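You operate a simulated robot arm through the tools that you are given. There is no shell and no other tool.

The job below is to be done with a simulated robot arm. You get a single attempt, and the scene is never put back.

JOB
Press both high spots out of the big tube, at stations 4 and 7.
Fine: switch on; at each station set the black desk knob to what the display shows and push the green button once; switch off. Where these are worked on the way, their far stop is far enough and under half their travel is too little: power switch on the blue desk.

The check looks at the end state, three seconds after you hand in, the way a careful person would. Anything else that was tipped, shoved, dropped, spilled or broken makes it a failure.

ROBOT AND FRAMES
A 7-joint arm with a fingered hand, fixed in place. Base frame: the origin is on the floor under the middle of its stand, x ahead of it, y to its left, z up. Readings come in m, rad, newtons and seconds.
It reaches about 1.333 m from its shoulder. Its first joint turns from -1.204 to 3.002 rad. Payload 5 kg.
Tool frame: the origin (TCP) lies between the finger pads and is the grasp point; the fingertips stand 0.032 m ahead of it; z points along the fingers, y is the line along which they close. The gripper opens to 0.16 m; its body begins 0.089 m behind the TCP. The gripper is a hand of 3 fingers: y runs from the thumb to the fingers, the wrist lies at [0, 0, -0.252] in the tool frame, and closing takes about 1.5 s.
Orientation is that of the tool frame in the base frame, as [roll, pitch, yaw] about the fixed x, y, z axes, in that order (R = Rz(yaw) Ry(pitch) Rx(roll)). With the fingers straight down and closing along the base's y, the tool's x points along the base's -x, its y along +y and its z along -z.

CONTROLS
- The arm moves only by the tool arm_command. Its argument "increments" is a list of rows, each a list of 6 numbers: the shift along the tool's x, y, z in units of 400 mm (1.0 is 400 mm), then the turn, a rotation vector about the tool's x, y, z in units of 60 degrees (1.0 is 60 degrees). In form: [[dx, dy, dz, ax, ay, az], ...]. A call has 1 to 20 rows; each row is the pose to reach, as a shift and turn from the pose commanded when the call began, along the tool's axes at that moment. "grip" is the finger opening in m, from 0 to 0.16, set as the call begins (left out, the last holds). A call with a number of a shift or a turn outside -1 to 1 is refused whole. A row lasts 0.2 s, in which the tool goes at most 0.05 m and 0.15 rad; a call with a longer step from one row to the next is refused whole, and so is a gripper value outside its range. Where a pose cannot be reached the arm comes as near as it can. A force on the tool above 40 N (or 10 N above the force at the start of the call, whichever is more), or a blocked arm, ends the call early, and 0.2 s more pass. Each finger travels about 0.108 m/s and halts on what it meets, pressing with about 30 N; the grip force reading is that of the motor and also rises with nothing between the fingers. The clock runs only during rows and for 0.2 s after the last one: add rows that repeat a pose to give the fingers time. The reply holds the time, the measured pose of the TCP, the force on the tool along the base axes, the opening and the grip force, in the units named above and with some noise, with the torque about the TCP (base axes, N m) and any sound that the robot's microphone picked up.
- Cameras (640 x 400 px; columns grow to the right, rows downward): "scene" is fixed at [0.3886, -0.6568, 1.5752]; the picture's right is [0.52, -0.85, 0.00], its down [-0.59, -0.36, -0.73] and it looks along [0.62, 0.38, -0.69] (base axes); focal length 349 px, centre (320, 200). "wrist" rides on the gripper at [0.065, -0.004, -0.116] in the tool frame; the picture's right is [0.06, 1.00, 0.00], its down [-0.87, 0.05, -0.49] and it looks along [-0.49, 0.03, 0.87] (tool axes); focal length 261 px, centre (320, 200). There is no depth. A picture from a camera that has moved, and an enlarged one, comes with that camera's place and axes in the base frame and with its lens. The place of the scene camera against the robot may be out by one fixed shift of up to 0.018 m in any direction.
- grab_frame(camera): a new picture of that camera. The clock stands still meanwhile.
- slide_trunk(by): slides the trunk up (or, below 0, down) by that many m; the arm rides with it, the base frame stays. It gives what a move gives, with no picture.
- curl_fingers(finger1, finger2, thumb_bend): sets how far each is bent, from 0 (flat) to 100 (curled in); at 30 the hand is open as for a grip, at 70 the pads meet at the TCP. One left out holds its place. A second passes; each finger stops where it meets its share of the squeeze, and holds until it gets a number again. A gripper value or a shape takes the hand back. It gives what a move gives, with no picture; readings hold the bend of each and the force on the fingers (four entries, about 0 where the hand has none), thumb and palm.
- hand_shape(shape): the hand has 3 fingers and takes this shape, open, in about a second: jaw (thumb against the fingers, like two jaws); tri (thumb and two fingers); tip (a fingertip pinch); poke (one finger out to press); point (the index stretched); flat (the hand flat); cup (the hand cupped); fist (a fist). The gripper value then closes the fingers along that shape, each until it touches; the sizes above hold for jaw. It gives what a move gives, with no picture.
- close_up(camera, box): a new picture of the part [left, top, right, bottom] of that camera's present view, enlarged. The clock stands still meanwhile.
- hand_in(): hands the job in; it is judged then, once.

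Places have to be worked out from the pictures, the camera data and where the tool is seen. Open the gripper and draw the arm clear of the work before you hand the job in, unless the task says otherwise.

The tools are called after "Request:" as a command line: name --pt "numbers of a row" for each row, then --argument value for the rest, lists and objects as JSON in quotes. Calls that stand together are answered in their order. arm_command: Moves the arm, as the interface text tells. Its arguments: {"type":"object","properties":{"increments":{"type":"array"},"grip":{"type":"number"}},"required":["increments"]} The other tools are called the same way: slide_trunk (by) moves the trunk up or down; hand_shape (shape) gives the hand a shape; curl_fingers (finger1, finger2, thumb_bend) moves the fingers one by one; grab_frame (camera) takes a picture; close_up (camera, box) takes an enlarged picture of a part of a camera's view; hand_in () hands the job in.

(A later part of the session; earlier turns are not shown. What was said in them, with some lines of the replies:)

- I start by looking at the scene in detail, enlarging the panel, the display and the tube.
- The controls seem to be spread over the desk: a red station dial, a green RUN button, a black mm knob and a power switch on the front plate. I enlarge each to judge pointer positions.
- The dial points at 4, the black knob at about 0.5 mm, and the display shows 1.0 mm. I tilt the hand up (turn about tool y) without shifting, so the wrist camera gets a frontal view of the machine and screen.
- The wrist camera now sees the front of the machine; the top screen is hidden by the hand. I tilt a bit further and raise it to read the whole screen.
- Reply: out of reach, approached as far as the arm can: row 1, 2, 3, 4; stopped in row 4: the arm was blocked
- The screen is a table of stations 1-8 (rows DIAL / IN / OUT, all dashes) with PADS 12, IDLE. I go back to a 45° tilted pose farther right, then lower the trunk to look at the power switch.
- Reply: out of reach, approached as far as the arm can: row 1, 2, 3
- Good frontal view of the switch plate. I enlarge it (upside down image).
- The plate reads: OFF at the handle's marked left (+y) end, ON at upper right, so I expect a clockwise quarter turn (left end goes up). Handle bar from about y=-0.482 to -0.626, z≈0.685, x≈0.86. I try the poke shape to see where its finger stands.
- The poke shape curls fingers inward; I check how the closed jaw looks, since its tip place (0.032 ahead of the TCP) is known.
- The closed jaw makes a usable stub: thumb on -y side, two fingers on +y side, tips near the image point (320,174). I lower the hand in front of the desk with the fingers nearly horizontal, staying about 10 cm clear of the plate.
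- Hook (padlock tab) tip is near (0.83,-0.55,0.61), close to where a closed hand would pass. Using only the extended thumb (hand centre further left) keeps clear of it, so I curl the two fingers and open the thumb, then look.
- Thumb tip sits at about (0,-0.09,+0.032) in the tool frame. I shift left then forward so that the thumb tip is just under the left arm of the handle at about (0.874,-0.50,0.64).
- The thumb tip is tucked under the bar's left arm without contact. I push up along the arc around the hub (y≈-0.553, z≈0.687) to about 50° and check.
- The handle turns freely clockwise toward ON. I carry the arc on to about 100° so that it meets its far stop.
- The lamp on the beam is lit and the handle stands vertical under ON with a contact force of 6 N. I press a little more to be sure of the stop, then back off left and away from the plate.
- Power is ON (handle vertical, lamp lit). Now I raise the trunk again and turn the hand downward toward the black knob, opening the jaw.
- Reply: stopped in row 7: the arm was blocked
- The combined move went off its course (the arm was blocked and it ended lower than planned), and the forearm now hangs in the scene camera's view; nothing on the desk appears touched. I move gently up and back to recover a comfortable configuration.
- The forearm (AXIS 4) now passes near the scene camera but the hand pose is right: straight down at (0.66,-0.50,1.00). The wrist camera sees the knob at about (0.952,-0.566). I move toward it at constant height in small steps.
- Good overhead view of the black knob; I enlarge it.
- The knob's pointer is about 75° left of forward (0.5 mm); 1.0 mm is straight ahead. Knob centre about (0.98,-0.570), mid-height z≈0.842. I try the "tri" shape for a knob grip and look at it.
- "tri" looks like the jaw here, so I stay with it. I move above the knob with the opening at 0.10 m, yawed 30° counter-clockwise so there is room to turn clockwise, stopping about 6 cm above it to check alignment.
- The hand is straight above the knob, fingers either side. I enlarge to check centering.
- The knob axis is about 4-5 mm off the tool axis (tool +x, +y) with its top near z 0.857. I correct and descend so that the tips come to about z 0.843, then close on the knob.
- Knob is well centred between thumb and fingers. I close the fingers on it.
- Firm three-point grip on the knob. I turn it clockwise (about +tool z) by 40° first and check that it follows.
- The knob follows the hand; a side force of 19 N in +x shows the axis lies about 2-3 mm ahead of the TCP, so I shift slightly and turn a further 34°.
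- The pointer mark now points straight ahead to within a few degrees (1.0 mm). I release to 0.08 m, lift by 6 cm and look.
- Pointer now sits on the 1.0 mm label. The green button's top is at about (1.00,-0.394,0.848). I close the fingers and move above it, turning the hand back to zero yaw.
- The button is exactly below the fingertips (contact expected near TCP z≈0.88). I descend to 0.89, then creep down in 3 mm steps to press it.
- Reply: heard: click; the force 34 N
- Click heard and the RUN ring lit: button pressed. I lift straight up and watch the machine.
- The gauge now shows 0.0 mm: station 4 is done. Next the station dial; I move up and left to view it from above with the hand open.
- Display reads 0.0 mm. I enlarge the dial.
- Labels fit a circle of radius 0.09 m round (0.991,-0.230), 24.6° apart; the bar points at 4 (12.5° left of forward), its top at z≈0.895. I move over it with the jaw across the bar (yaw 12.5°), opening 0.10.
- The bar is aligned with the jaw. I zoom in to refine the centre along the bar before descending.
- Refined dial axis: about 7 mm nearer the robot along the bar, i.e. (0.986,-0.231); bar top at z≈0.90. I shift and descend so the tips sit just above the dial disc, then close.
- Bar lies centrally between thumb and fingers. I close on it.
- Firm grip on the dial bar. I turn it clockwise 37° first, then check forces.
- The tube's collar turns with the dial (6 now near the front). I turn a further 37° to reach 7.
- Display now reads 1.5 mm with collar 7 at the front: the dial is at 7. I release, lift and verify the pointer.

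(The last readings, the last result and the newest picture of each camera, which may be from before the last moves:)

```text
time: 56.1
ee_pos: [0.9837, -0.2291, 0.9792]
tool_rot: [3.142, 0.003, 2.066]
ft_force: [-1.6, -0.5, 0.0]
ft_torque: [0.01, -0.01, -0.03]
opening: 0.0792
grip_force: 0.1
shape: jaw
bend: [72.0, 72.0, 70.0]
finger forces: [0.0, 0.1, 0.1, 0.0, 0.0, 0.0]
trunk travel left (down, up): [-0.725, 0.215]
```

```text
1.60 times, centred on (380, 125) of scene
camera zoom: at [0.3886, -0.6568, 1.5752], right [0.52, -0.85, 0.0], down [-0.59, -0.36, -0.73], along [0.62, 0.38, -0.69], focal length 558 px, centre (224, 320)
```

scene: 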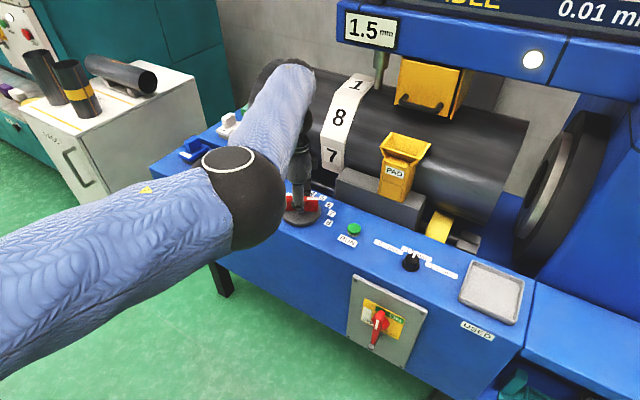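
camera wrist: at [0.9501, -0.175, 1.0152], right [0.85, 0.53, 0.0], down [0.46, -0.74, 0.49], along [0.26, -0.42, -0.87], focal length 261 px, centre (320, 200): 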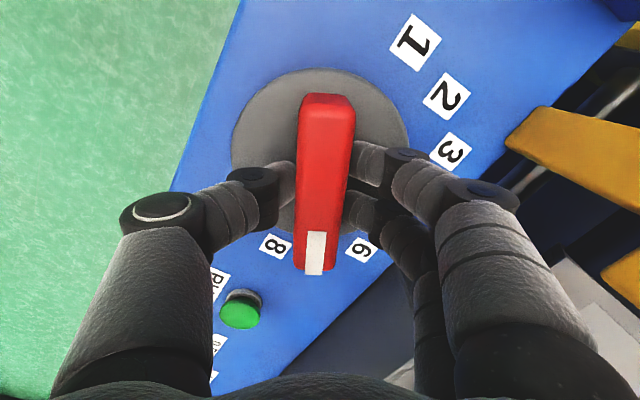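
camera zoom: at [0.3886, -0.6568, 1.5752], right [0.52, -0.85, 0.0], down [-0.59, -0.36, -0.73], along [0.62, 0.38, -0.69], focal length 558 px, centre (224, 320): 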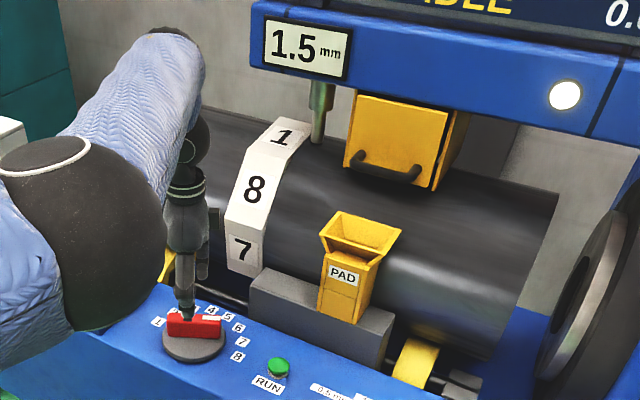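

Pointer sits exactly on 7 and the display asks for 1.5 mm. I now return to the black knob, turning the hand back to the yaw used before (30° CCW), in two stages.

Request:
arm_command --pt "-0.0494 -0.0364 -0.025 0 0 -0.119" --pt "-0.0987 -0.0728 -0.025 0 0 -0.2381" --pt "-0.1481 -0.1092 -0.025 0 0 -0.3571" --pt "-0.1974 -0.1456 -0.025 0 0 -0.4762" --pt "-0.2468 -0.182 -0.025 0 0 -0.5952" --pt "-0.2961 -0.2184 -0.025 0 0 -0.7143" --pt "-0.3455 -0.2548 -0.025 0 0 -0.8333" --grip 0.1

Request:
arm_command --pt "-0.0182 -0.0577 0.0 0 0 -0.0994" --pt "-0.0364 -0.1154 0.0 0 0 -0.1989" --pt "-0.0546 -0.1731 0.02 0 0 -0.2983" --pt "-0.0727 -0.2309 0.04 0 0 -0.3977" --pt "-0.0909 -0.2886 0.06 0 0 -0.4971" --pt "-0.1091 -0.3463 0.08 0 0 -0.5966" --pt "-0.1273 -0.404 0.1 0 0 -0.696"

Request:
grab_frame --camera "wrist"

Request:
grab_frame --camera "scene"

```text
time: 57.7
ee_pos: [0.9609, -0.4009, 0.9893]
tool_rot: [-3.139, 0.002, 2.942]
ft_force: [-1.0, 0.0, 0.2]
ft_torque: [-0.01, -0.01, -0.02]
opening: 0.0996
grip_force: 0.0
shape: jaw
bend: [71.0, 71.0, 69.0]
finger forces: [0.1, 0.0, 0.0, 0.0, 0.0, 0.1]
trunk travel left (down, up): [-0.725, 0.215]
```

```text
time: 59.3
ee_pos: [0.9769, -0.5706, 0.9496]
tool_rot: [-3.139, -0.001, -2.612]
ft_force: [-1.2, 0.5, 1.1]
ft_torque: [0.02, -0.02, 0.0]
opening: 0.0994
grip_force: 0.2
shape: jaw
bend: [71.0, 71.0, 69.0]
finger forces: [0.0, 0.1, 0.0, 0.0, 0.1, 0.1]
trunk travel left (down, up): [-0.725, 0.215]
```

```text
taken
camera wrist: at [0.9224, -0.6071, 1.0654], right [-0.56, 0.83, 0.0], down [0.72, 0.49, 0.49], along [0.41, 0.27, -0.87], focal length 261 px, centre (320, 200)
```

wrist: 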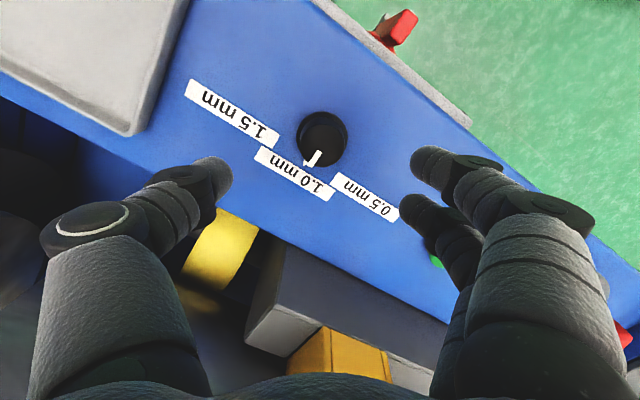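

```text
taken
```

scene: 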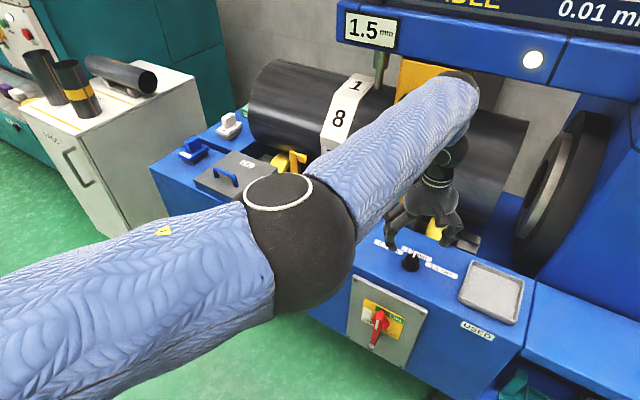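

Alignment over the knob is within about 2 mm. I descend to the same grip height (TCP z 0.875) and close.

Request:
arm_command --pt "0.0 0.0025 0.05 0 0 0" --pt "0.0 0.0025 0.1 0 0 0" --pt "0.0 0.0025 0.15 0 0 0" --pt "0.0 0.0025 0.1865 0 0 0"

Request:
arm_command --pt "0 0 0 0 0 0" --pt "0 0 0 0 0 0" --pt "0 0 0 0 0 0" --pt "0 0 0 0 0 0" --pt "0 0 0 0 0 0" --grip 0.0

Request:
grab_frame --camera "wrist"

```text
time: 60.3
ee_pos: [0.9777, -0.5698, 0.8753]
tool_rot: [-3.139, -0.001, -2.616]
ft_force: [0.1, -0.2, -0.5]
ft_torque: [0.01, -0.02, -0.01]
opening: 0.0996
grip_force: 0.2
shape: jaw
bend: [71.0, 71.0, 69.0]
finger forces: [0.0, 0.1, 0.0, 0.0, 0.0, 0.1]
trunk travel left (down, up): [-0.725, 0.215]
```

```text
time: 61.5
ee_pos: [0.9783, -0.57, 0.8746]
tool_rot: [-3.139, 0.0, -2.615]
ft_force: [0.5, -0.3, -3.5]
ft_torque: [0.0, -0.01, 0.0]
opening: 0.026
grip_force: 30.2
shape: jaw
bend: [73.0, 73.0, 70.0]
finger forces: [12.9, 12.0, 0.1, 0.1, 26.7, 0.0]
trunk travel left (down, up): [-0.725, 0.215]
```

```text
taken
camera wrist: at [0.9236, -0.6069, 0.9907], right [-0.56, 0.83, 0.0], down [0.72, 0.48, 0.49], along [0.41, 0.27, -0.87], focal length 261 px, centre (320, 200)
```

wrist: 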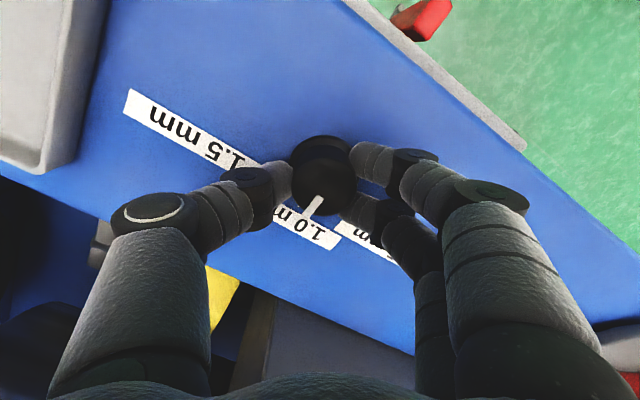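

Gripped. I turn clockwise 40° then 34° as before.

Request:
arm_command --pt "0 0 0 0 0 0.0833" --pt "0 0 0 0 0 0.1667" --pt "0 0 0 0 0 0.25" --pt "0 0 0 0 0 0.3333" --pt "0 0 0 0 0 0.4167" --pt "0 0 0 0 0 0.5" --pt "0 0 0 0 0 0.5833" --pt "0 0 0 0 0 0.6667"

Request:
arm_command --pt "0 0 0 0 0 0.08" --pt "0 0 0 0 0 0.16" --pt "0 0 0 0 0 0.24" --pt "0 0 0 0 0 0.32" --pt "0 0 0 0 0 0.4" --pt "0 0 0 0 0 0.48" --pt "0 0 0 0 0 0.567"

Request:
close_up --camera "wrist" --box '[220, 110, 420, 260]'

Request:
close_up --camera "scene" --box '[360, 200, 480, 290]'

```text
time: 63.3
ee_pos: [0.9774, -0.5707, 0.8739]
tool_rot: [-3.14, 0.0, 2.967]
ft_force: [-0.7, -14.5, -3.5]
ft_torque: [-0.44, 0.05, 0.03]
opening: 0.0261
grip_force: 30.3
shape: jaw
bend: [73.0, 73.0, 70.0]
finger forces: [11.2, 10.4, 0.0, 0.1, 35.7, 0.1]
trunk travel left (down, up): [-0.725, 0.215]
```

```text
time: 64.9
ee_pos: [0.9779, -0.571, 0.8734]
tool_rot: [3.14, 0.002, 2.375]
ft_force: [-3.9, -22.5, -2.7]
ft_torque: [-0.59, 0.26, 0.6]
opening: 0.0261
grip_force: 30.1
shape: jaw
bend: [73.0, 73.0, 70.0]
finger forces: [13.9, 8.9, 0.0, 0.0, 40.8, 0.0]
trunk travel left (down, up): [-0.725, 0.215]
```

```text
2.67 times, centred on (320, 185) of wrist
camera zoom: at [0.9274, -0.5288, 0.9908], right [0.65, 0.76, 0.0], down [0.66, -0.56, 0.49], along [0.38, -0.32, -0.87], focal length 695 px, centre (320, 240)
```

zoom: 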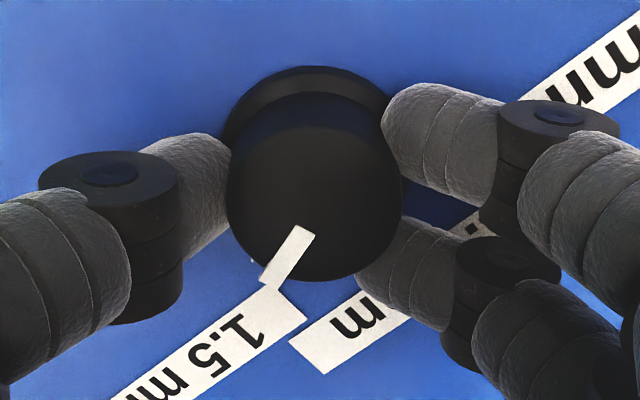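

```text
4.44 times, centred on (420, 245) of scene
camera zoom: at [0.3886, -0.6568, 1.5752], right [0.52, -0.85, 0.0], down [-0.59, -0.36, -0.73], along [0.62, 0.38, -0.69], focal length 1550 px, centre (-124, 0)
```

zoom: 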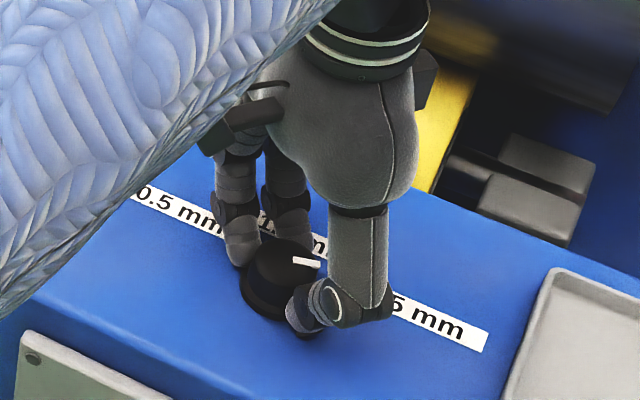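

The mark points about 72° right, onto the 1.5 mm label. I release, lift and verify.

Request:
arm_command --pt "0 0 0 0 0 0" --pt "0 0 0 0 0 0" --pt "0 0 0 0 0 0" --pt "0 0 -0.05 0 0 0" --pt "0 0 -0.1 0 0 0" --pt "0 0 -0.15 0 0 0" --pt "0 0 -0.2 0 0 0" --grip 0.08

Request:
close_up --camera "wrist" --box '[200, 60, 440, 240]'

Request:
close_up --camera "scene" --box '[370, 235, 460, 290]'

```text
time: 66.5
ee_pos: [0.9791, -0.5678, 0.9551]
tool_rot: [-3.141, 0.002, 2.377]
ft_force: [-0.3, -0.7, -0.2]
ft_torque: [0.0, -0.03, 0.03]
opening: 0.0793
grip_force: 0.0
shape: jaw
bend: [72.0, 72.0, 70.0]
finger forces: [0.1, 0.1, 0.0, 0.1, 0.0, 0.1]
trunk travel left (down, up): [-0.725, 0.215]
```

```text
2.22 times, centred on (320, 150) of wrist
camera zoom: at [0.9284, -0.5266, 1.0726], right [0.65, 0.76, 0.0], down [0.66, -0.56, 0.49], along [0.38, -0.32, -0.87], focal length 579 px, centre (320, 311)
```

zoom: 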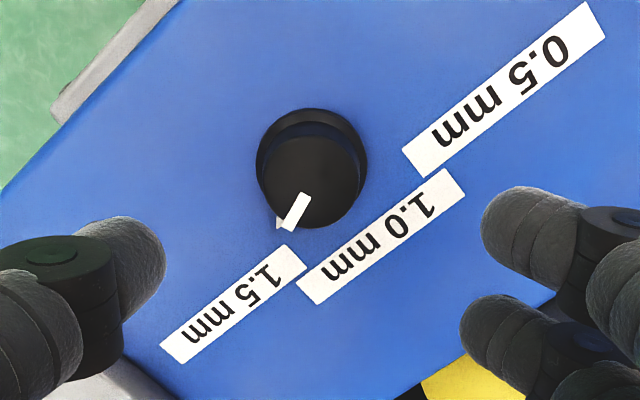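

```text
7.11 times, centred on (415, 262) of scene
camera zoom: at [0.3886, -0.6568, 1.5752], right [0.52, -0.85, 0.0], down [-0.59, -0.36, -0.73], along [0.62, 0.38, -0.69], focal length 2480 px, centre (-356, -244)
```

zoom: 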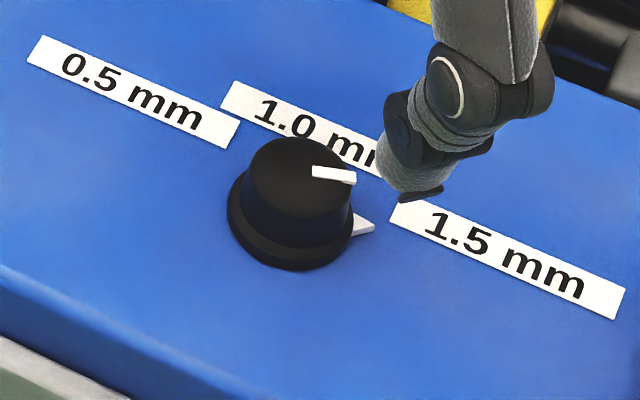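

Pointer is on 1.5 mm. I go back over the green button with the same move as before, fingers closed.

Request:
arm_command --pt "0 0 -0.035 0 0 0" --pt "0 0 -0.035 0 0 0" --pt "0.037 0.0502 -0.035 0 0 -0.1046" --pt "0.0739 0.1004 -0.035 0 0 -0.2091" --pt "0.1109 0.1506 -0.035 0 0 -0.3137" --pt "0.1478 0.2007 -0.035 0 0 -0.4183" --pt "0.1848 0.2509 -0.035 0 0 -0.5229" --pt "0.2217 0.3011 -0.035 0 0 -0.6274" --pt "0.2587 0.3513 -0.035 0 0 -0.732" --grip 0.0

Request:
grab_frame --camera "wrist"

Request:
grab_frame --camera "scene"

```text
time: 68.5
ee_pos: [0.9998, -0.3966, 0.9678]
tool_rot: [-3.139, 0.0, -3.14]
ft_force: [0.1, -0.7, 0.7]
ft_torque: [-0.04, 0.03, 0.01]
opening: 0.0
grip_force: 29.9
shape: jaw
bend: [65.0, 65.0, 67.0]
finger forces: [0.0, 0.0, 0.0, 0.0, 0.1, 0.0]
trunk travel left (down, up): [-0.725, 0.215]
```

```text
taken
camera wrist: at [0.9345, -0.4004, 1.0847], right [-0.06, 1.0, 0.0], down [0.87, 0.06, 0.49], along [0.49, 0.03, -0.87], focal length 261 px, centre (320, 200)
```

wrist: 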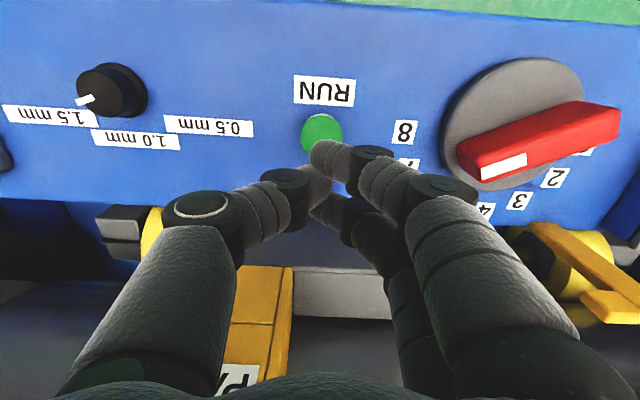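

```text
taken
```

scene: 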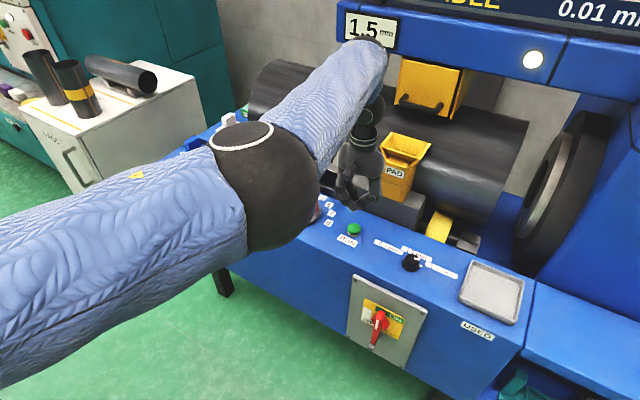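

Display still 1.5 mm, dial at 7, knob at 1.5. I press the button once with the same depth.

Request:
arm_command --pt "0 0.005 0.05 0 0 0" --pt "0 0.005 0.1 0 0 0" --pt "0 0.005 0.15 0 0 0" --pt "0 0.005 0.19 0 0 0" --pt "0 0.005 0.1975 0 0 0" --pt "0 0.005 0.205 0 0 0" --pt "0 0.005 0.2125 0 0 0" --pt "0 0.005 0.22 0 0 0"

Request:
close_up --camera "scene" --box '[310, 170, 430, 260]'

```text
time: 70.3
ee_pos: [0.9982, -0.3947, 0.8848]
tool_rot: [-3.138, 0.005, -3.14]
ft_force: [3.9, -2.2, 24.4]
ft_torque: [-0.23, -0.01, 0.0]
opening: 0.0
grip_force: 30.1
shape: jaw
bend: [66.0, 65.0, 68.0]
finger forces: [0.0, 0.0, 0.1, 0.0, 43.5, 0.0]
trunk travel left (down, up): [-0.725, 0.215]
heard: click
```

```text
4.44 times, centred on (370, 215) of scene
camera zoom: at [0.3886, -0.6568, 1.5752], right [0.52, -0.85, 0.0], down [-0.59, -0.36, -0.73], along [0.62, 0.38, -0.69], focal length 1550 px, centre (98, 133)
```

zoom: 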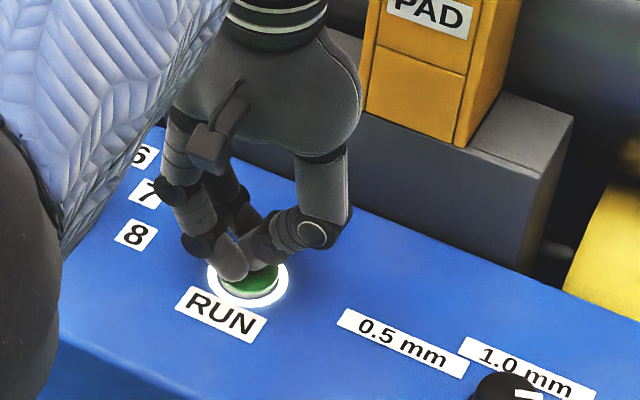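

Click heard again and the RUN ring lit. I lift straight up and read the display.

Request:
arm_command --pt "0 0 -0.03 0 0 0" --pt "0 0 -0.1 0 0 0" --pt "0 0 -0.2 0 0 0" --pt "0 0 -0.3 0 0 0" --pt "0 0 -0.3 0 0 0"

Request:
grab_frame --camera "scene"

Request:
close_up --camera "scene" --box '[320, 0, 640, 130]'

```text
time: 71.5
ee_pos: [0.9995, -0.3939, 0.9995]
tool_rot: [-3.14, 0.0, -3.14]
ft_force: [-0.1, -0.7, -0.8]
ft_torque: [0.0, 0.01, 0.0]
opening: 0.0
grip_force: 30.1
shape: jaw
bend: [66.0, 65.0, 68.0]
finger forces: [0.0, 0.0, 0.0, 0.0, 0.0, 0.0]
trunk travel left (down, up): [-0.725, 0.215]
```

```text
taken
```

scene: 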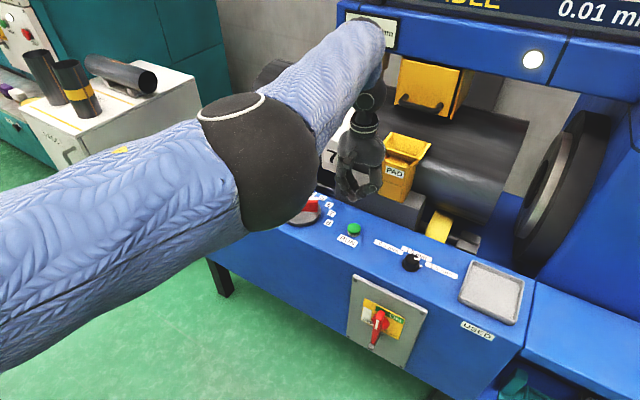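

```text
2.00 times, centred on (480, 65) of scene
camera zoom: at [0.3886, -0.6568, 1.5752], right [0.52, -0.85, 0.0], down [-0.59, -0.36, -0.73], along [0.62, 0.38, -0.69], focal length 698 px, centre (0, 470)
```

zoom: 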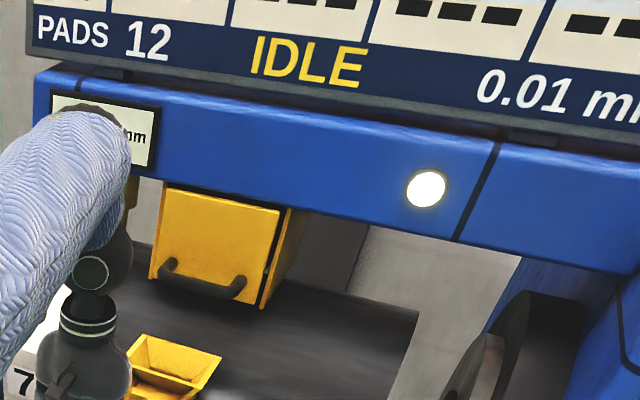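

The forearm hides the gauge. I draw the hand back toward the robot to read the display.

Request:
arm_command --pt "0.1 0 -0.0156 0 0 0" --pt "0.2 0 -0.0313 0 0 0" --pt "0.3 0 -0.0469 0 0 0" --pt "0.4 0 -0.0625 0 0 0" --pt "0.5 0 -0.0781 0 0 0" --pt "0.6 0 -0.0938 0 0 0" --pt "0.7 0 -0.1094 0 0 0" --pt "0.8 0 -0.125 0 0 0"

Request:
grab_frame --camera "scene"

Request:
grab_frame --camera "wrist"

```text
time: 73.3
ee_pos: [0.678, -0.393, 1.0515]
tool_rot: [-3.14, 0.003, -3.139]
ft_force: [0.4, 0.0, -0.2]
ft_torque: [-0.02, -0.02, -0.02]
opening: 0.0
grip_force: 30.0
shape: jaw
bend: [66.0, 65.0, 68.0]
finger forces: [0.0, 0.0, 0.1, 0.1, 0.0, 0.0]
trunk travel left (down, up): [-0.725, 0.215]
```

```text
taken
```

scene: 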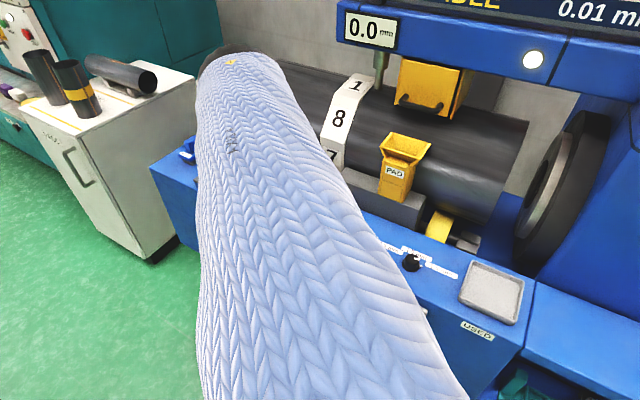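

```text
taken
camera wrist: at [0.6128, -0.3983, 1.168], right [-0.06, 1.0, 0.0], down [0.87, 0.06, 0.49], along [0.49, 0.03, -0.87], focal length 261 px, centre (320, 200)
```

wrist: 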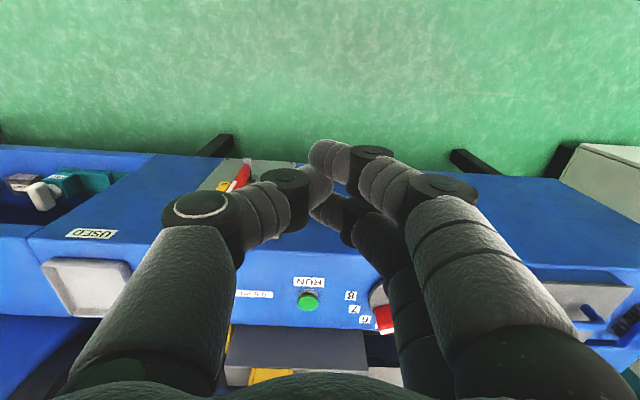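

The gauge reads 0.0 mm: station 7 is done as well. Now switching off: I tilt the hand forward to 45° in front of the desk, in small steps.

Request:
arm_command --pt "0.0063 -0.0375 -0.025 0 -0.0938 0" --pt "0.0125 -0.075 -0.05 0 -0.1875 0" --pt "0.0188 -0.1125 -0.075 0 -0.2813 0" --pt "0.025 -0.15 -0.1 0 -0.375 0" --pt "0.0313 -0.1875 -0.125 0 -0.4688 0" --pt "0.0375 -0.225 -0.15 0 -0.5625 0" --pt "0.0438 -0.2625 -0.175 0 -0.6563 0" --pt "0.05 -0.3 -0.2 0 -0.75 0"

Request:
grab_frame --camera "scene"

Request:
grab_frame --camera "wrist"

```text
time: 75.1
ee_pos: [0.6607, -0.5136, 1.1319]
tool_rot: [-3.138, 0.789, -3.136]
ft_force: [-0.3, -0.2, 0.1]
ft_torque: [-0.01, 0.0, -0.01]
opening: 0.0002
grip_force: 29.9
shape: jaw
bend: [66.0, 65.0, 68.0]
finger forces: [0.1, 0.0, 0.0, 0.0, 0.1, 0.0]
trunk travel left (down, up): [-0.725, 0.215]
```

```text
taken
```

scene: 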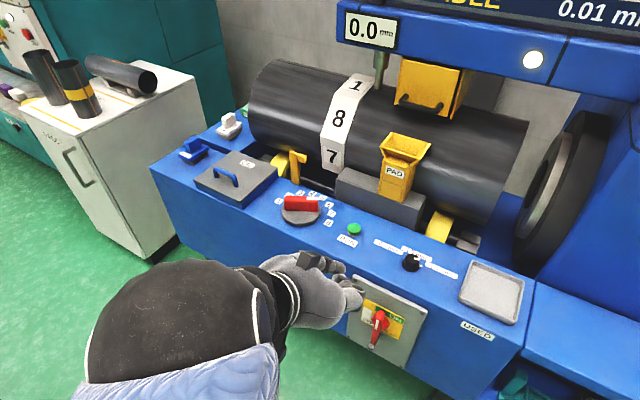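

```text
taken
camera wrist: at [0.5315, -0.5187, 1.1679], right [-0.05, 1.0, -0.05], down [0.26, 0.06, 0.96], along [0.96, 0.03, -0.27], focal length 261 px, centre (320, 200)
```

wrist: 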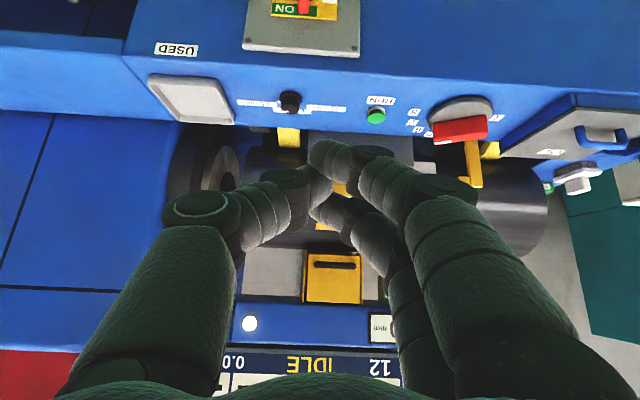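

All intact so far. I lower the trunk by 0.3 m.

Request:
slide_trunk --by -0.3

Request:
curl_fingers --finger1 30 --finger2 30 --thumb_bend 100

Request:
grab_frame --camera "wrist"

Request:
grab_frame --camera "scene"

```text
time: 78.1
ee_pos: [0.6612, -0.5139, 0.8301]
tool_rot: [-3.139, 0.787, -3.136]
ft_force: [0.1, -0.6, -0.8]
ft_torque: [-0.01, -0.04, 0.01]
opening: 0.0
grip_force: 30.1
shape: jaw
bend: [66.0, 65.0, 68.0]
finger forces: [0.0, 0.0, 0.0, 0.0, 0.1, 0.0]
trunk travel left (down, up): [-0.425, 0.515]
```

```text
time: 79.1
ee_pos: [0.6609, -0.5139, 0.831]
tool_rot: [-3.137, 0.789, -3.138]
ft_force: [0.4, -0.4, 0.0]
ft_torque: [0.02, 0.01, 0.0]
opening: 0.0623
grip_force: 0.1
shape: fingers
bend: [30.0, 30.0, 100.0]
finger forces: [0.0, 0.0, 0.1, 0.1, 0.0, 0.1]
trunk travel left (down, up): [-0.425, 0.515]
```

```text
taken
camera wrist: at [0.5325, -0.5187, 0.8673], right [-0.05, 1.0, -0.05], down [0.27, 0.06, 0.96], along [0.96, 0.03, -0.27], focal length 261 px, centre (320, 200)
```

wrist: 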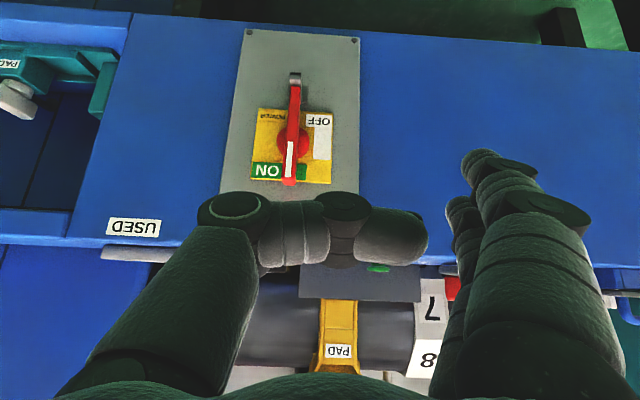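

```text
taken
```

scene: 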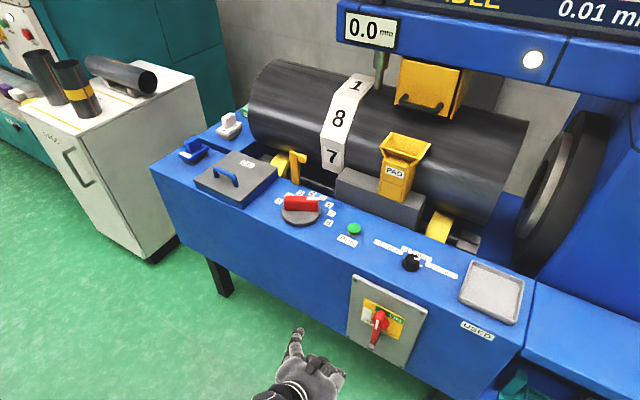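

Two fingers extend at tool y≈+0.09, thumb folded behind. I move to the right of the switch with fingers nearly horizontal, staying about 10 cm clear of the plate.

Request:
arm_command --pt "0.0024 -0.062 0.0421 0 -0.0589 0" --pt "0.0048 -0.1239 0.0843 0 -0.1179 0" --pt "0.0072 -0.1859 0.1264 0 -0.1768 0" --pt "0.0096 -0.2479 0.1686 0 -0.2357 0" --pt "0.012 -0.3099 0.2107 0 -0.2946 0" --pt "0.0144 -0.3718 0.2529 0 -0.3536 0" --pt "0.0168 -0.4338 0.295 0 -0.4125 0"

Request:
grab_frame --camera "wrist"

Request:
grab_frame --camera "scene"

```text
time: 80.7
ee_pos: [0.7386, -0.6868, 0.7439]
tool_rot: [-3.137, 1.22, -3.135]
ft_force: [0.2, -1.1, -0.6]
ft_torque: [0.0, 0.02, 0.0]
opening: 0.0623
grip_force: 0.0
shape: fingers
bend: [30.0, 30.0, 100.0]
finger forces: [0.0, 0.0, 0.0, 0.0, 0.1, 0.1]
trunk travel left (down, up): [-0.425, 0.515]
```

```text
taken
camera wrist: at [0.608, -0.6918, 0.723], right [-0.02, 1.0, -0.06], down [-0.16, 0.06, 0.99], along [0.99, 0.03, 0.16], focal length 261 px, centre (320, 200)
```

wrist: 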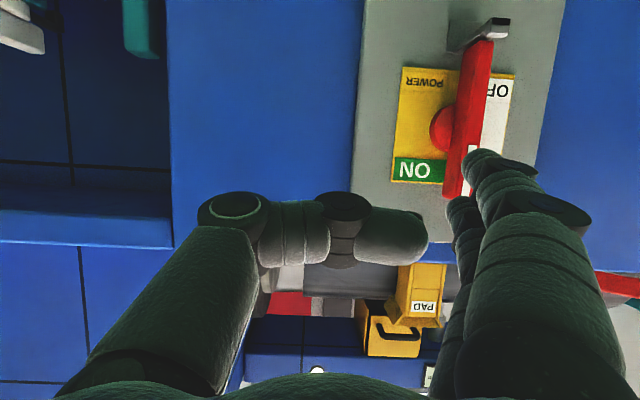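

```text
taken
```

scene: 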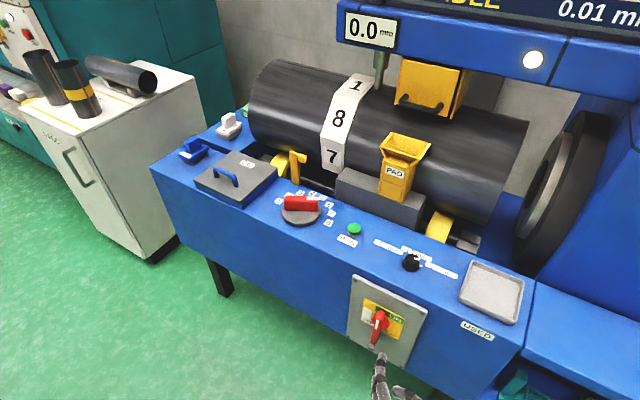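

Reached cleanly; the bar stands vertical with its top near z 0.75, fingers to its right. I move straight forward 10.5 cm so the fingertips stand beside the bar's upper arm.

Request:
arm_command --pt "-0.0191 0 0.0632 0 0 0" --pt "-0.0383 0 0.1264 0 0 0" --pt "-0.0574 0 0.1895 0 0 0" --pt "-0.0765 0 0.2527 0 0 0"

Request:
grab_frame --camera "wrist"

Request:
close_up --camera "scene" --box '[320, 260, 480, 400]'

```text
time: 81.7
ee_pos: [0.8457, -0.6878, 0.7344]
tool_rot: [-3.138, 1.217, -3.136]
ft_force: [0.4, -0.8, -0.3]
ft_torque: [-0.01, -0.02, 0.04]
opening: 0.0622
grip_force: 0.1
shape: fingers
bend: [30.0, 30.0, 100.0]
finger forces: [0.1, 0.1, 0.0, 0.1, 0.0, 0.0]
trunk travel left (down, up): [-0.425, 0.515]
```

```text
taken
camera wrist: at [0.7142, -0.6924, 0.7143], right [-0.02, 1.0, -0.06], down [-0.16, 0.06, 0.99], along [0.99, 0.03, 0.16], focal length 261 px, centre (320, 200)
```

wrist: 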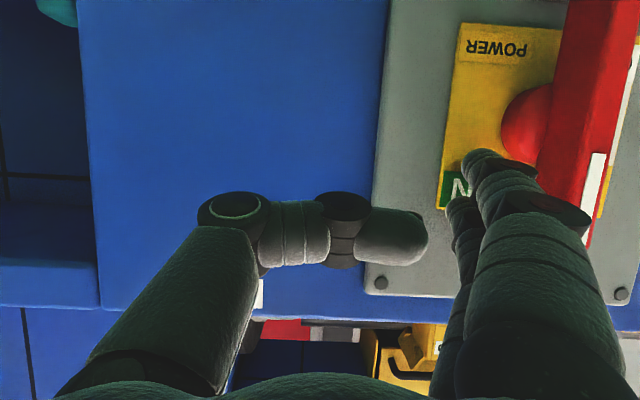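

```text
2.86 times, centred on (400, 330) of scene
camera zoom: at [0.3886, -0.6568, 1.5752], right [0.52, -0.85, 0.0], down [-0.59, -0.36, -0.73], along [0.62, 0.38, -0.69], focal length 997 px, centre (91, -171)
```

zoom: 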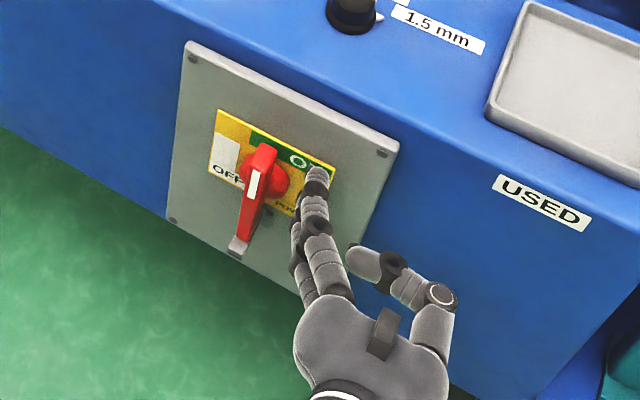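

The fingertips stand just right of the upper arm of the handle. I push left along the arc to about 45° and check.

Request:
arm_command --pt "-0.0047 0.0254 -0.0017 0 0 0" --pt "-0.0094 0.0508 -0.0034 0 0 0" --pt "-0.0165 0.061 -0.006 0 0 0" --pt "-0.0235 0.0713 -0.0086 0 0 0" --pt "-0.0288 0.084 -0.0106 0 0 0" --pt "-0.034 0.0968 -0.0125 0 0 0" --pt "-0.0365 0.112 -0.0134 0 0 0" --pt "-0.039 0.127 -0.0143 0 0 0"

Request:
close_up --camera "scene" --box '[320, 260, 480, 400]'

Request:
grab_frame --camera "wrist"

```text
time: 83.5
ee_pos: [0.8457, -0.6373, 0.7533]
tool_rot: [-3.138, 1.218, -3.136]
ft_force: [1.2, -1.3, 0.7]
ft_torque: [-0.01, -0.05, -0.07]
opening: 0.0611
grip_force: 0.4
shape: fingers
bend: [31.0, 30.0, 100.0]
finger forces: [0.8, 0.0, 0.0, 0.1, 0.0, 0.0]
trunk travel left (down, up): [-0.425, 0.515]
```

```text
2.86 times, centred on (400, 330) of scene
camera zoom: at [0.3886, -0.6568, 1.5752], right [0.52, -0.85, 0.0], down [-0.59, -0.36, -0.73], along [0.62, 0.38, -0.69], focal length 997 px, centre (91, -171)
```

zoom: 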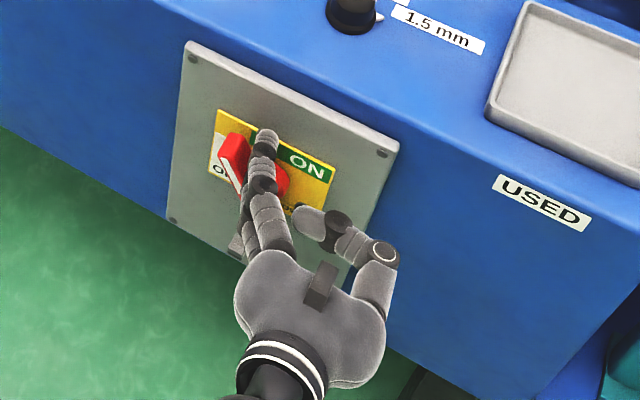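

```text
taken
camera wrist: at [0.714, -0.6416, 0.7325], right [-0.02, 1.0, -0.06], down [-0.16, 0.06, 0.99], along [0.99, 0.03, 0.16], focal length 261 px, centre (320, 200)
```

wrist: 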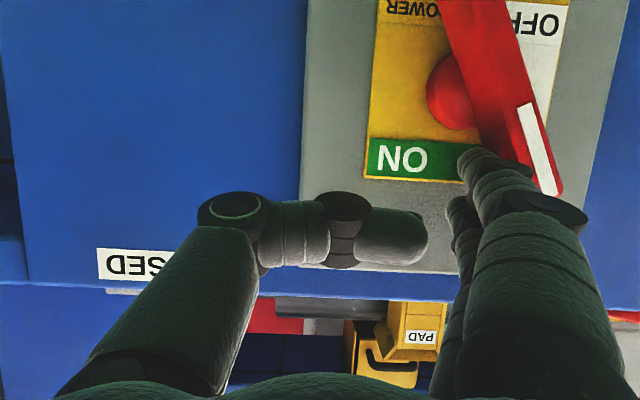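

The handle is about 20-25° on its way. I continue along a refined arc to about 25° above horizontal.

Request:
arm_command --pt "-0.0117 0.015 -0.0043 0 0 0" --pt "-0.009 0.031 -0.0032 0 0 0" --pt "-0.0056 0.0475 -0.0021 0 0 0" --pt "0.0 0.0625 0.0 0 0 0" --pt "0.007 0.0775 0.0026 0 0 0" --pt "0.0176 0.09 0.0064 0 0 0"

Request:
close_up --camera "scene" --box '[320, 260, 480, 400]'

Request:
grab_frame --camera "wrist"

```text
time: 84.9
ee_pos: [0.8453, -0.6008, 0.745]
tool_rot: [-3.136, 1.22, -3.134]
ft_force: [-0.4, -0.5, 0.0]
ft_torque: [0.01, -0.02, 0.0]
opening: 0.0623
grip_force: 0.1
shape: fingers
bend: [30.0, 30.0, 100.0]
finger forces: [0.1, 0.0, 0.0, 0.0, 0.0, 0.0]
trunk travel left (down, up): [-0.425, 0.515]
```

```text
2.86 times, centred on (400, 330) of scene
camera zoom: at [0.3886, -0.6568, 1.5752], right [0.52, -0.85, 0.0], down [-0.59, -0.36, -0.73], along [0.62, 0.38, -0.69], focal length 997 px, centre (91, -171)
```

zoom: 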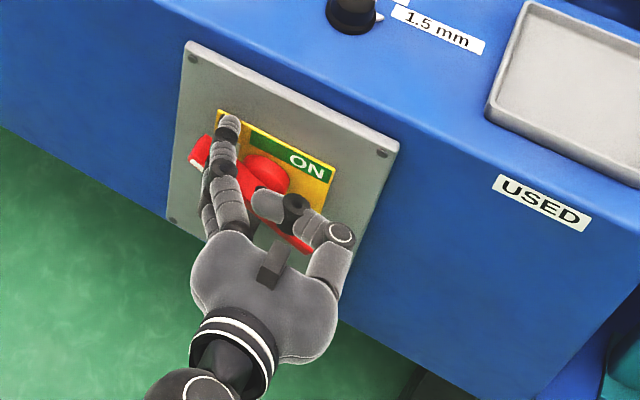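

```text
taken
camera wrist: at [0.7138, -0.6057, 0.7257], right [-0.02, 1.0, -0.06], down [-0.16, 0.06, 0.99], along [0.99, 0.03, 0.16], focal length 261 px, centre (320, 200)
```

wrist: 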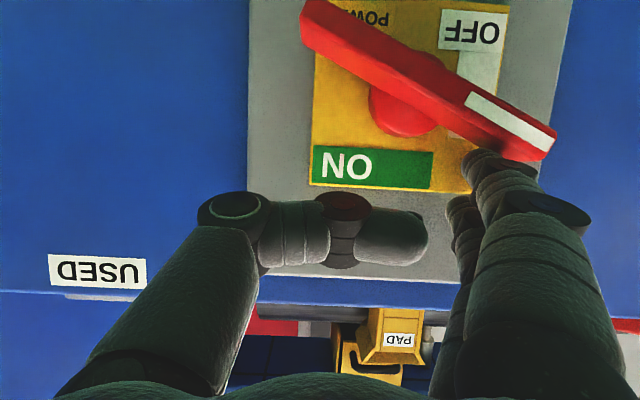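

The bar is about 28° above horizontal. I press down along the arc to the OFF stop.

Request:
arm_command --pt "0.0117 0.0108 0.0043 0 0 0" --pt "0.0235 0.0217 0.0086 0 0 0" --pt "0.0352 0.0325 0.0129 0 0 0" --pt "0.0452 0.037 0.0165 0 0 0" --pt "0.0552 0.041 0.0202 0 0 0" --pt "0.065 0.043 0.0238 0 0 0"

Request:
close_up --camera "scene" --box '[320, 260, 480, 400]'

Request:
grab_frame --camera "wrist"

Request:
grab_frame --camera "scene"

```text
time: 86.3
ee_pos: [0.8454, -0.5837, 0.7219]
tool_rot: [-3.138, 1.224, -3.139]
ft_force: [-1.8, -5.0, 19.4]
ft_torque: [1.77, -0.37, 0.02]
opening: 0.0616
grip_force: 9.9
shape: fingers
bend: [31.0, 30.0, 100.0]
finger forces: [19.8, 0.1, 0.1, 0.0, 0.1, 0.1]
trunk travel left (down, up): [-0.425, 0.515]
```

```text
2.86 times, centred on (400, 330) of scene
camera zoom: at [0.3886, -0.6568, 1.5752], right [0.52, -0.85, 0.0], down [-0.59, -0.36, -0.73], along [0.62, 0.38, -0.69], focal length 997 px, centre (91, -171)
```

zoom: 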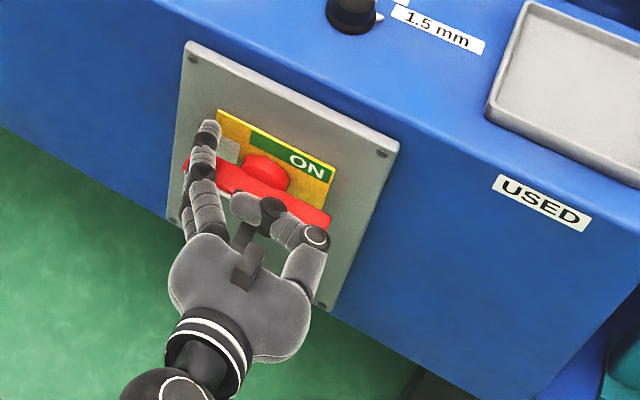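

```text
taken
camera wrist: at [0.7138, -0.588, 0.7011], right [-0.02, 1.0, -0.06], down [-0.17, 0.06, 0.98], along [0.99, 0.03, 0.17], focal length 261 px, centre (320, 200)
```

wrist: 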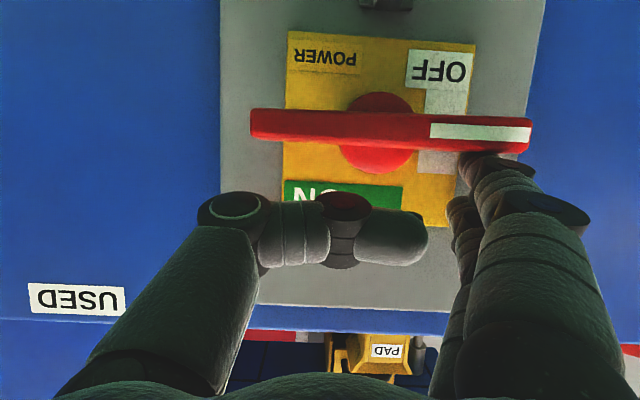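

```text
taken
```

scene: 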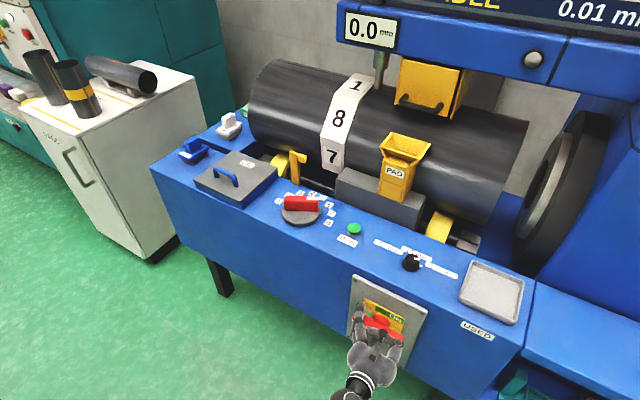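

The lamp is out and the handle lies at OFF against its stop (19 N). I lift off the bar, back away 15 cm and open the hand.

Request:
arm_command --pt "-0.0235 0 -0.0086 0 0 0" --pt "-0.047 0 -0.0172 0 0 0" --pt "-0.015 0 -0.105 0 0 0" --pt "0.017 0 -0.193 0 0 0" --pt "0.05 0 -0.281 0 0 0" --pt "0.082 0 -0.369 0 0 0"

Request:
hand_shape --shape "jaw"

Request:
grab_frame --camera "scene"

Request:
grab_frame --camera "wrist"

Request:
close_up --camera "scene" --box '[320, 0, 640, 130]'

```text
time: 87.7
ee_pos: [0.6968, -0.5819, 0.7386]
tool_rot: [-3.135, 1.216, -3.133]
ft_force: [-0.9, 0.7, -0.2]
ft_torque: [0.01, -0.02, 0.02]
opening: 0.0625
grip_force: 0.1
shape: fingers
bend: [30.0, 30.0, 100.0]
finger forces: [0.0, 0.0, 0.0, 0.0, 0.0, 0.0]
trunk travel left (down, up): [-0.425, 0.515]
```

```text
time: 88.6
ee_pos: [0.6956, -0.5831, 0.7386]
tool_rot: [-3.136, 1.219, -3.136]
ft_force: [0.1, 0.2, 0.4]
ft_torque: [0.01, 0.02, -0.02]
opening: 0.1599
grip_force: 0.0
shape: jaw
bend: [30.0, 30.0, 30.0]
finger forces: [0.1, 0.1, 0.1, 0.0, 0.0, 0.0]
trunk travel left (down, up): [-0.425, 0.515]
```

```text
taken
```

scene: 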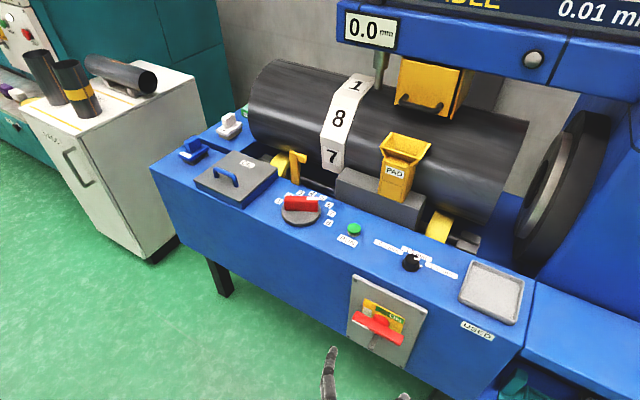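

```text
taken
camera wrist: at [0.5649, -0.5874, 0.7183], right [-0.02, 1.0, -0.06], down [-0.16, 0.06, 0.99], along [0.99, 0.03, 0.16], focal length 261 px, centre (320, 200)
```

wrist: 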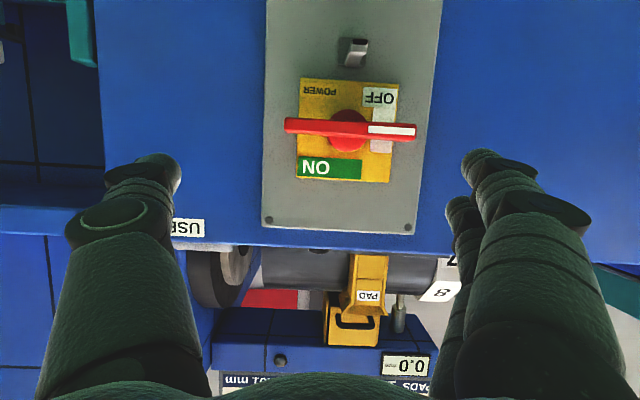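

```text
2.00 times, centred on (480, 65) of scene
camera zoom: at [0.3886, -0.6568, 1.5752], right [0.52, -0.85, 0.0], down [-0.59, -0.36, -0.73], along [0.62, 0.38, -0.69], focal length 698 px, centre (0, 470)
```

zoom: 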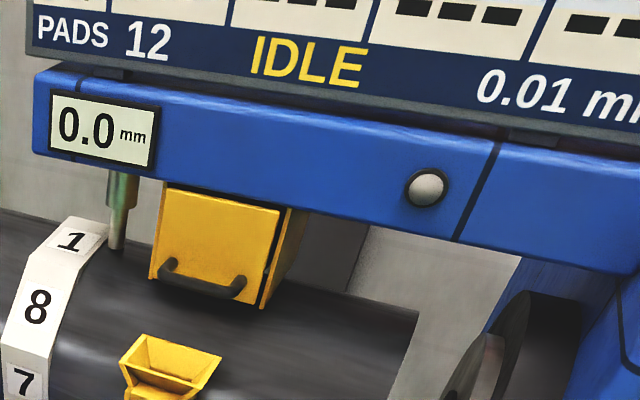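

Handle is horizontal at OFF, lamp out, gauge 0.0 mm, nothing else disturbed. I draw the open hand a bit further back and up before handing in.

Request:
arm_command --pt "-0.0302 0.0292 -0.0267 0 0.0686 0" --pt "-0.0603 0.0583 -0.0533 0 0.1372 0" --pt "-0.0905 0.0875 -0.08 0 0.2058 0" --pt "-0.1207 0.1167 -0.1067 0 0.2744 0" --pt "-0.1508 0.1458 -0.1333 0 0.343 0" --pt "-0.181 0.175 -0.16 0 0.4116 0"

Request:
grab_frame --camera "scene"

Request:
grab_frame --camera "wrist"

```text
time: 90.0
ee_pos: [0.6612, -0.5132, 0.8284]
tool_rot: [-3.139, 0.785, -3.139]
ft_force: [-0.1, -0.6, 0.3]
ft_torque: [0.05, 0.0, -0.02]
opening: 0.1598
grip_force: 0.1
shape: jaw
bend: [30.0, 30.0, 30.0]
finger forces: [0.0, 0.0, 0.0, 0.1, 0.1, 0.1]
trunk travel left (down, up): [-0.425, 0.515]
```

```text
taken
```

scene: 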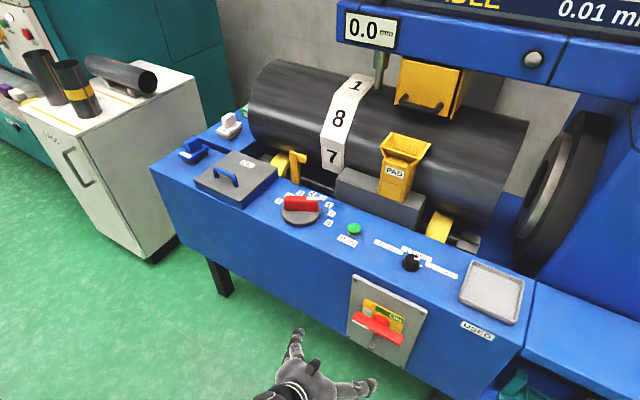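

```text
taken
camera wrist: at [0.5326, -0.5185, 0.8643], right [-0.04, 1.0, -0.05], down [0.27, 0.06, 0.96], along [0.96, 0.03, -0.27], focal length 261 px, centre (320, 200)
```

wrist: 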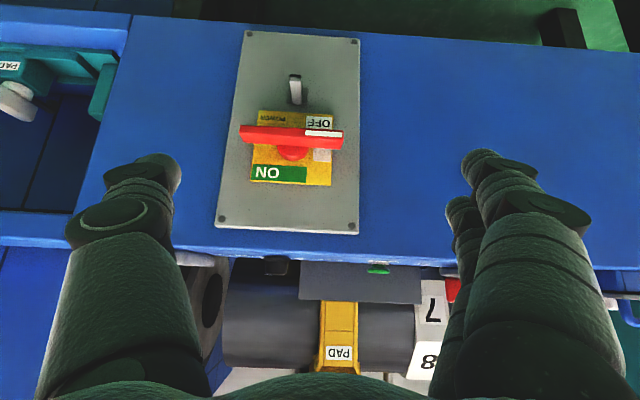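

Both stations were pressed and the gauge dropped to 0.0 mm after each one. The switch is off, the lamp is out, and the hand is open and clear of the desk, so I hand in.

Request:
hand_in

```text
The job is handed in.
```

I pressed out both high spots, at stations 4 and 7. The job is handed in; no verdict has come back.

| Station | Display before | Black knob set to | Green button | Display after |
|---|---|---|---|---|
| 4 | 1.0 mm | 1.0 mm | pushed once, click heard | 0.0 mm |
| 7 | 1.5 mm | 1.5 mm | pushed once, click heard | 0.0 mm |

- **Power switch:** I turned it to its stop at ON (lamp lit) before starting. At the end I turned it back to its stop at OFF (lamp out).
- **Desk as left:** the dial is at 7 and the black knob is at 1.5 mm. The pictures show nothing else touched or moved.
- **Arm:** one move early on was blocked and ended lower than planned. It touched nothing, and I carried on from there.

The hand is open and clear of the desk.
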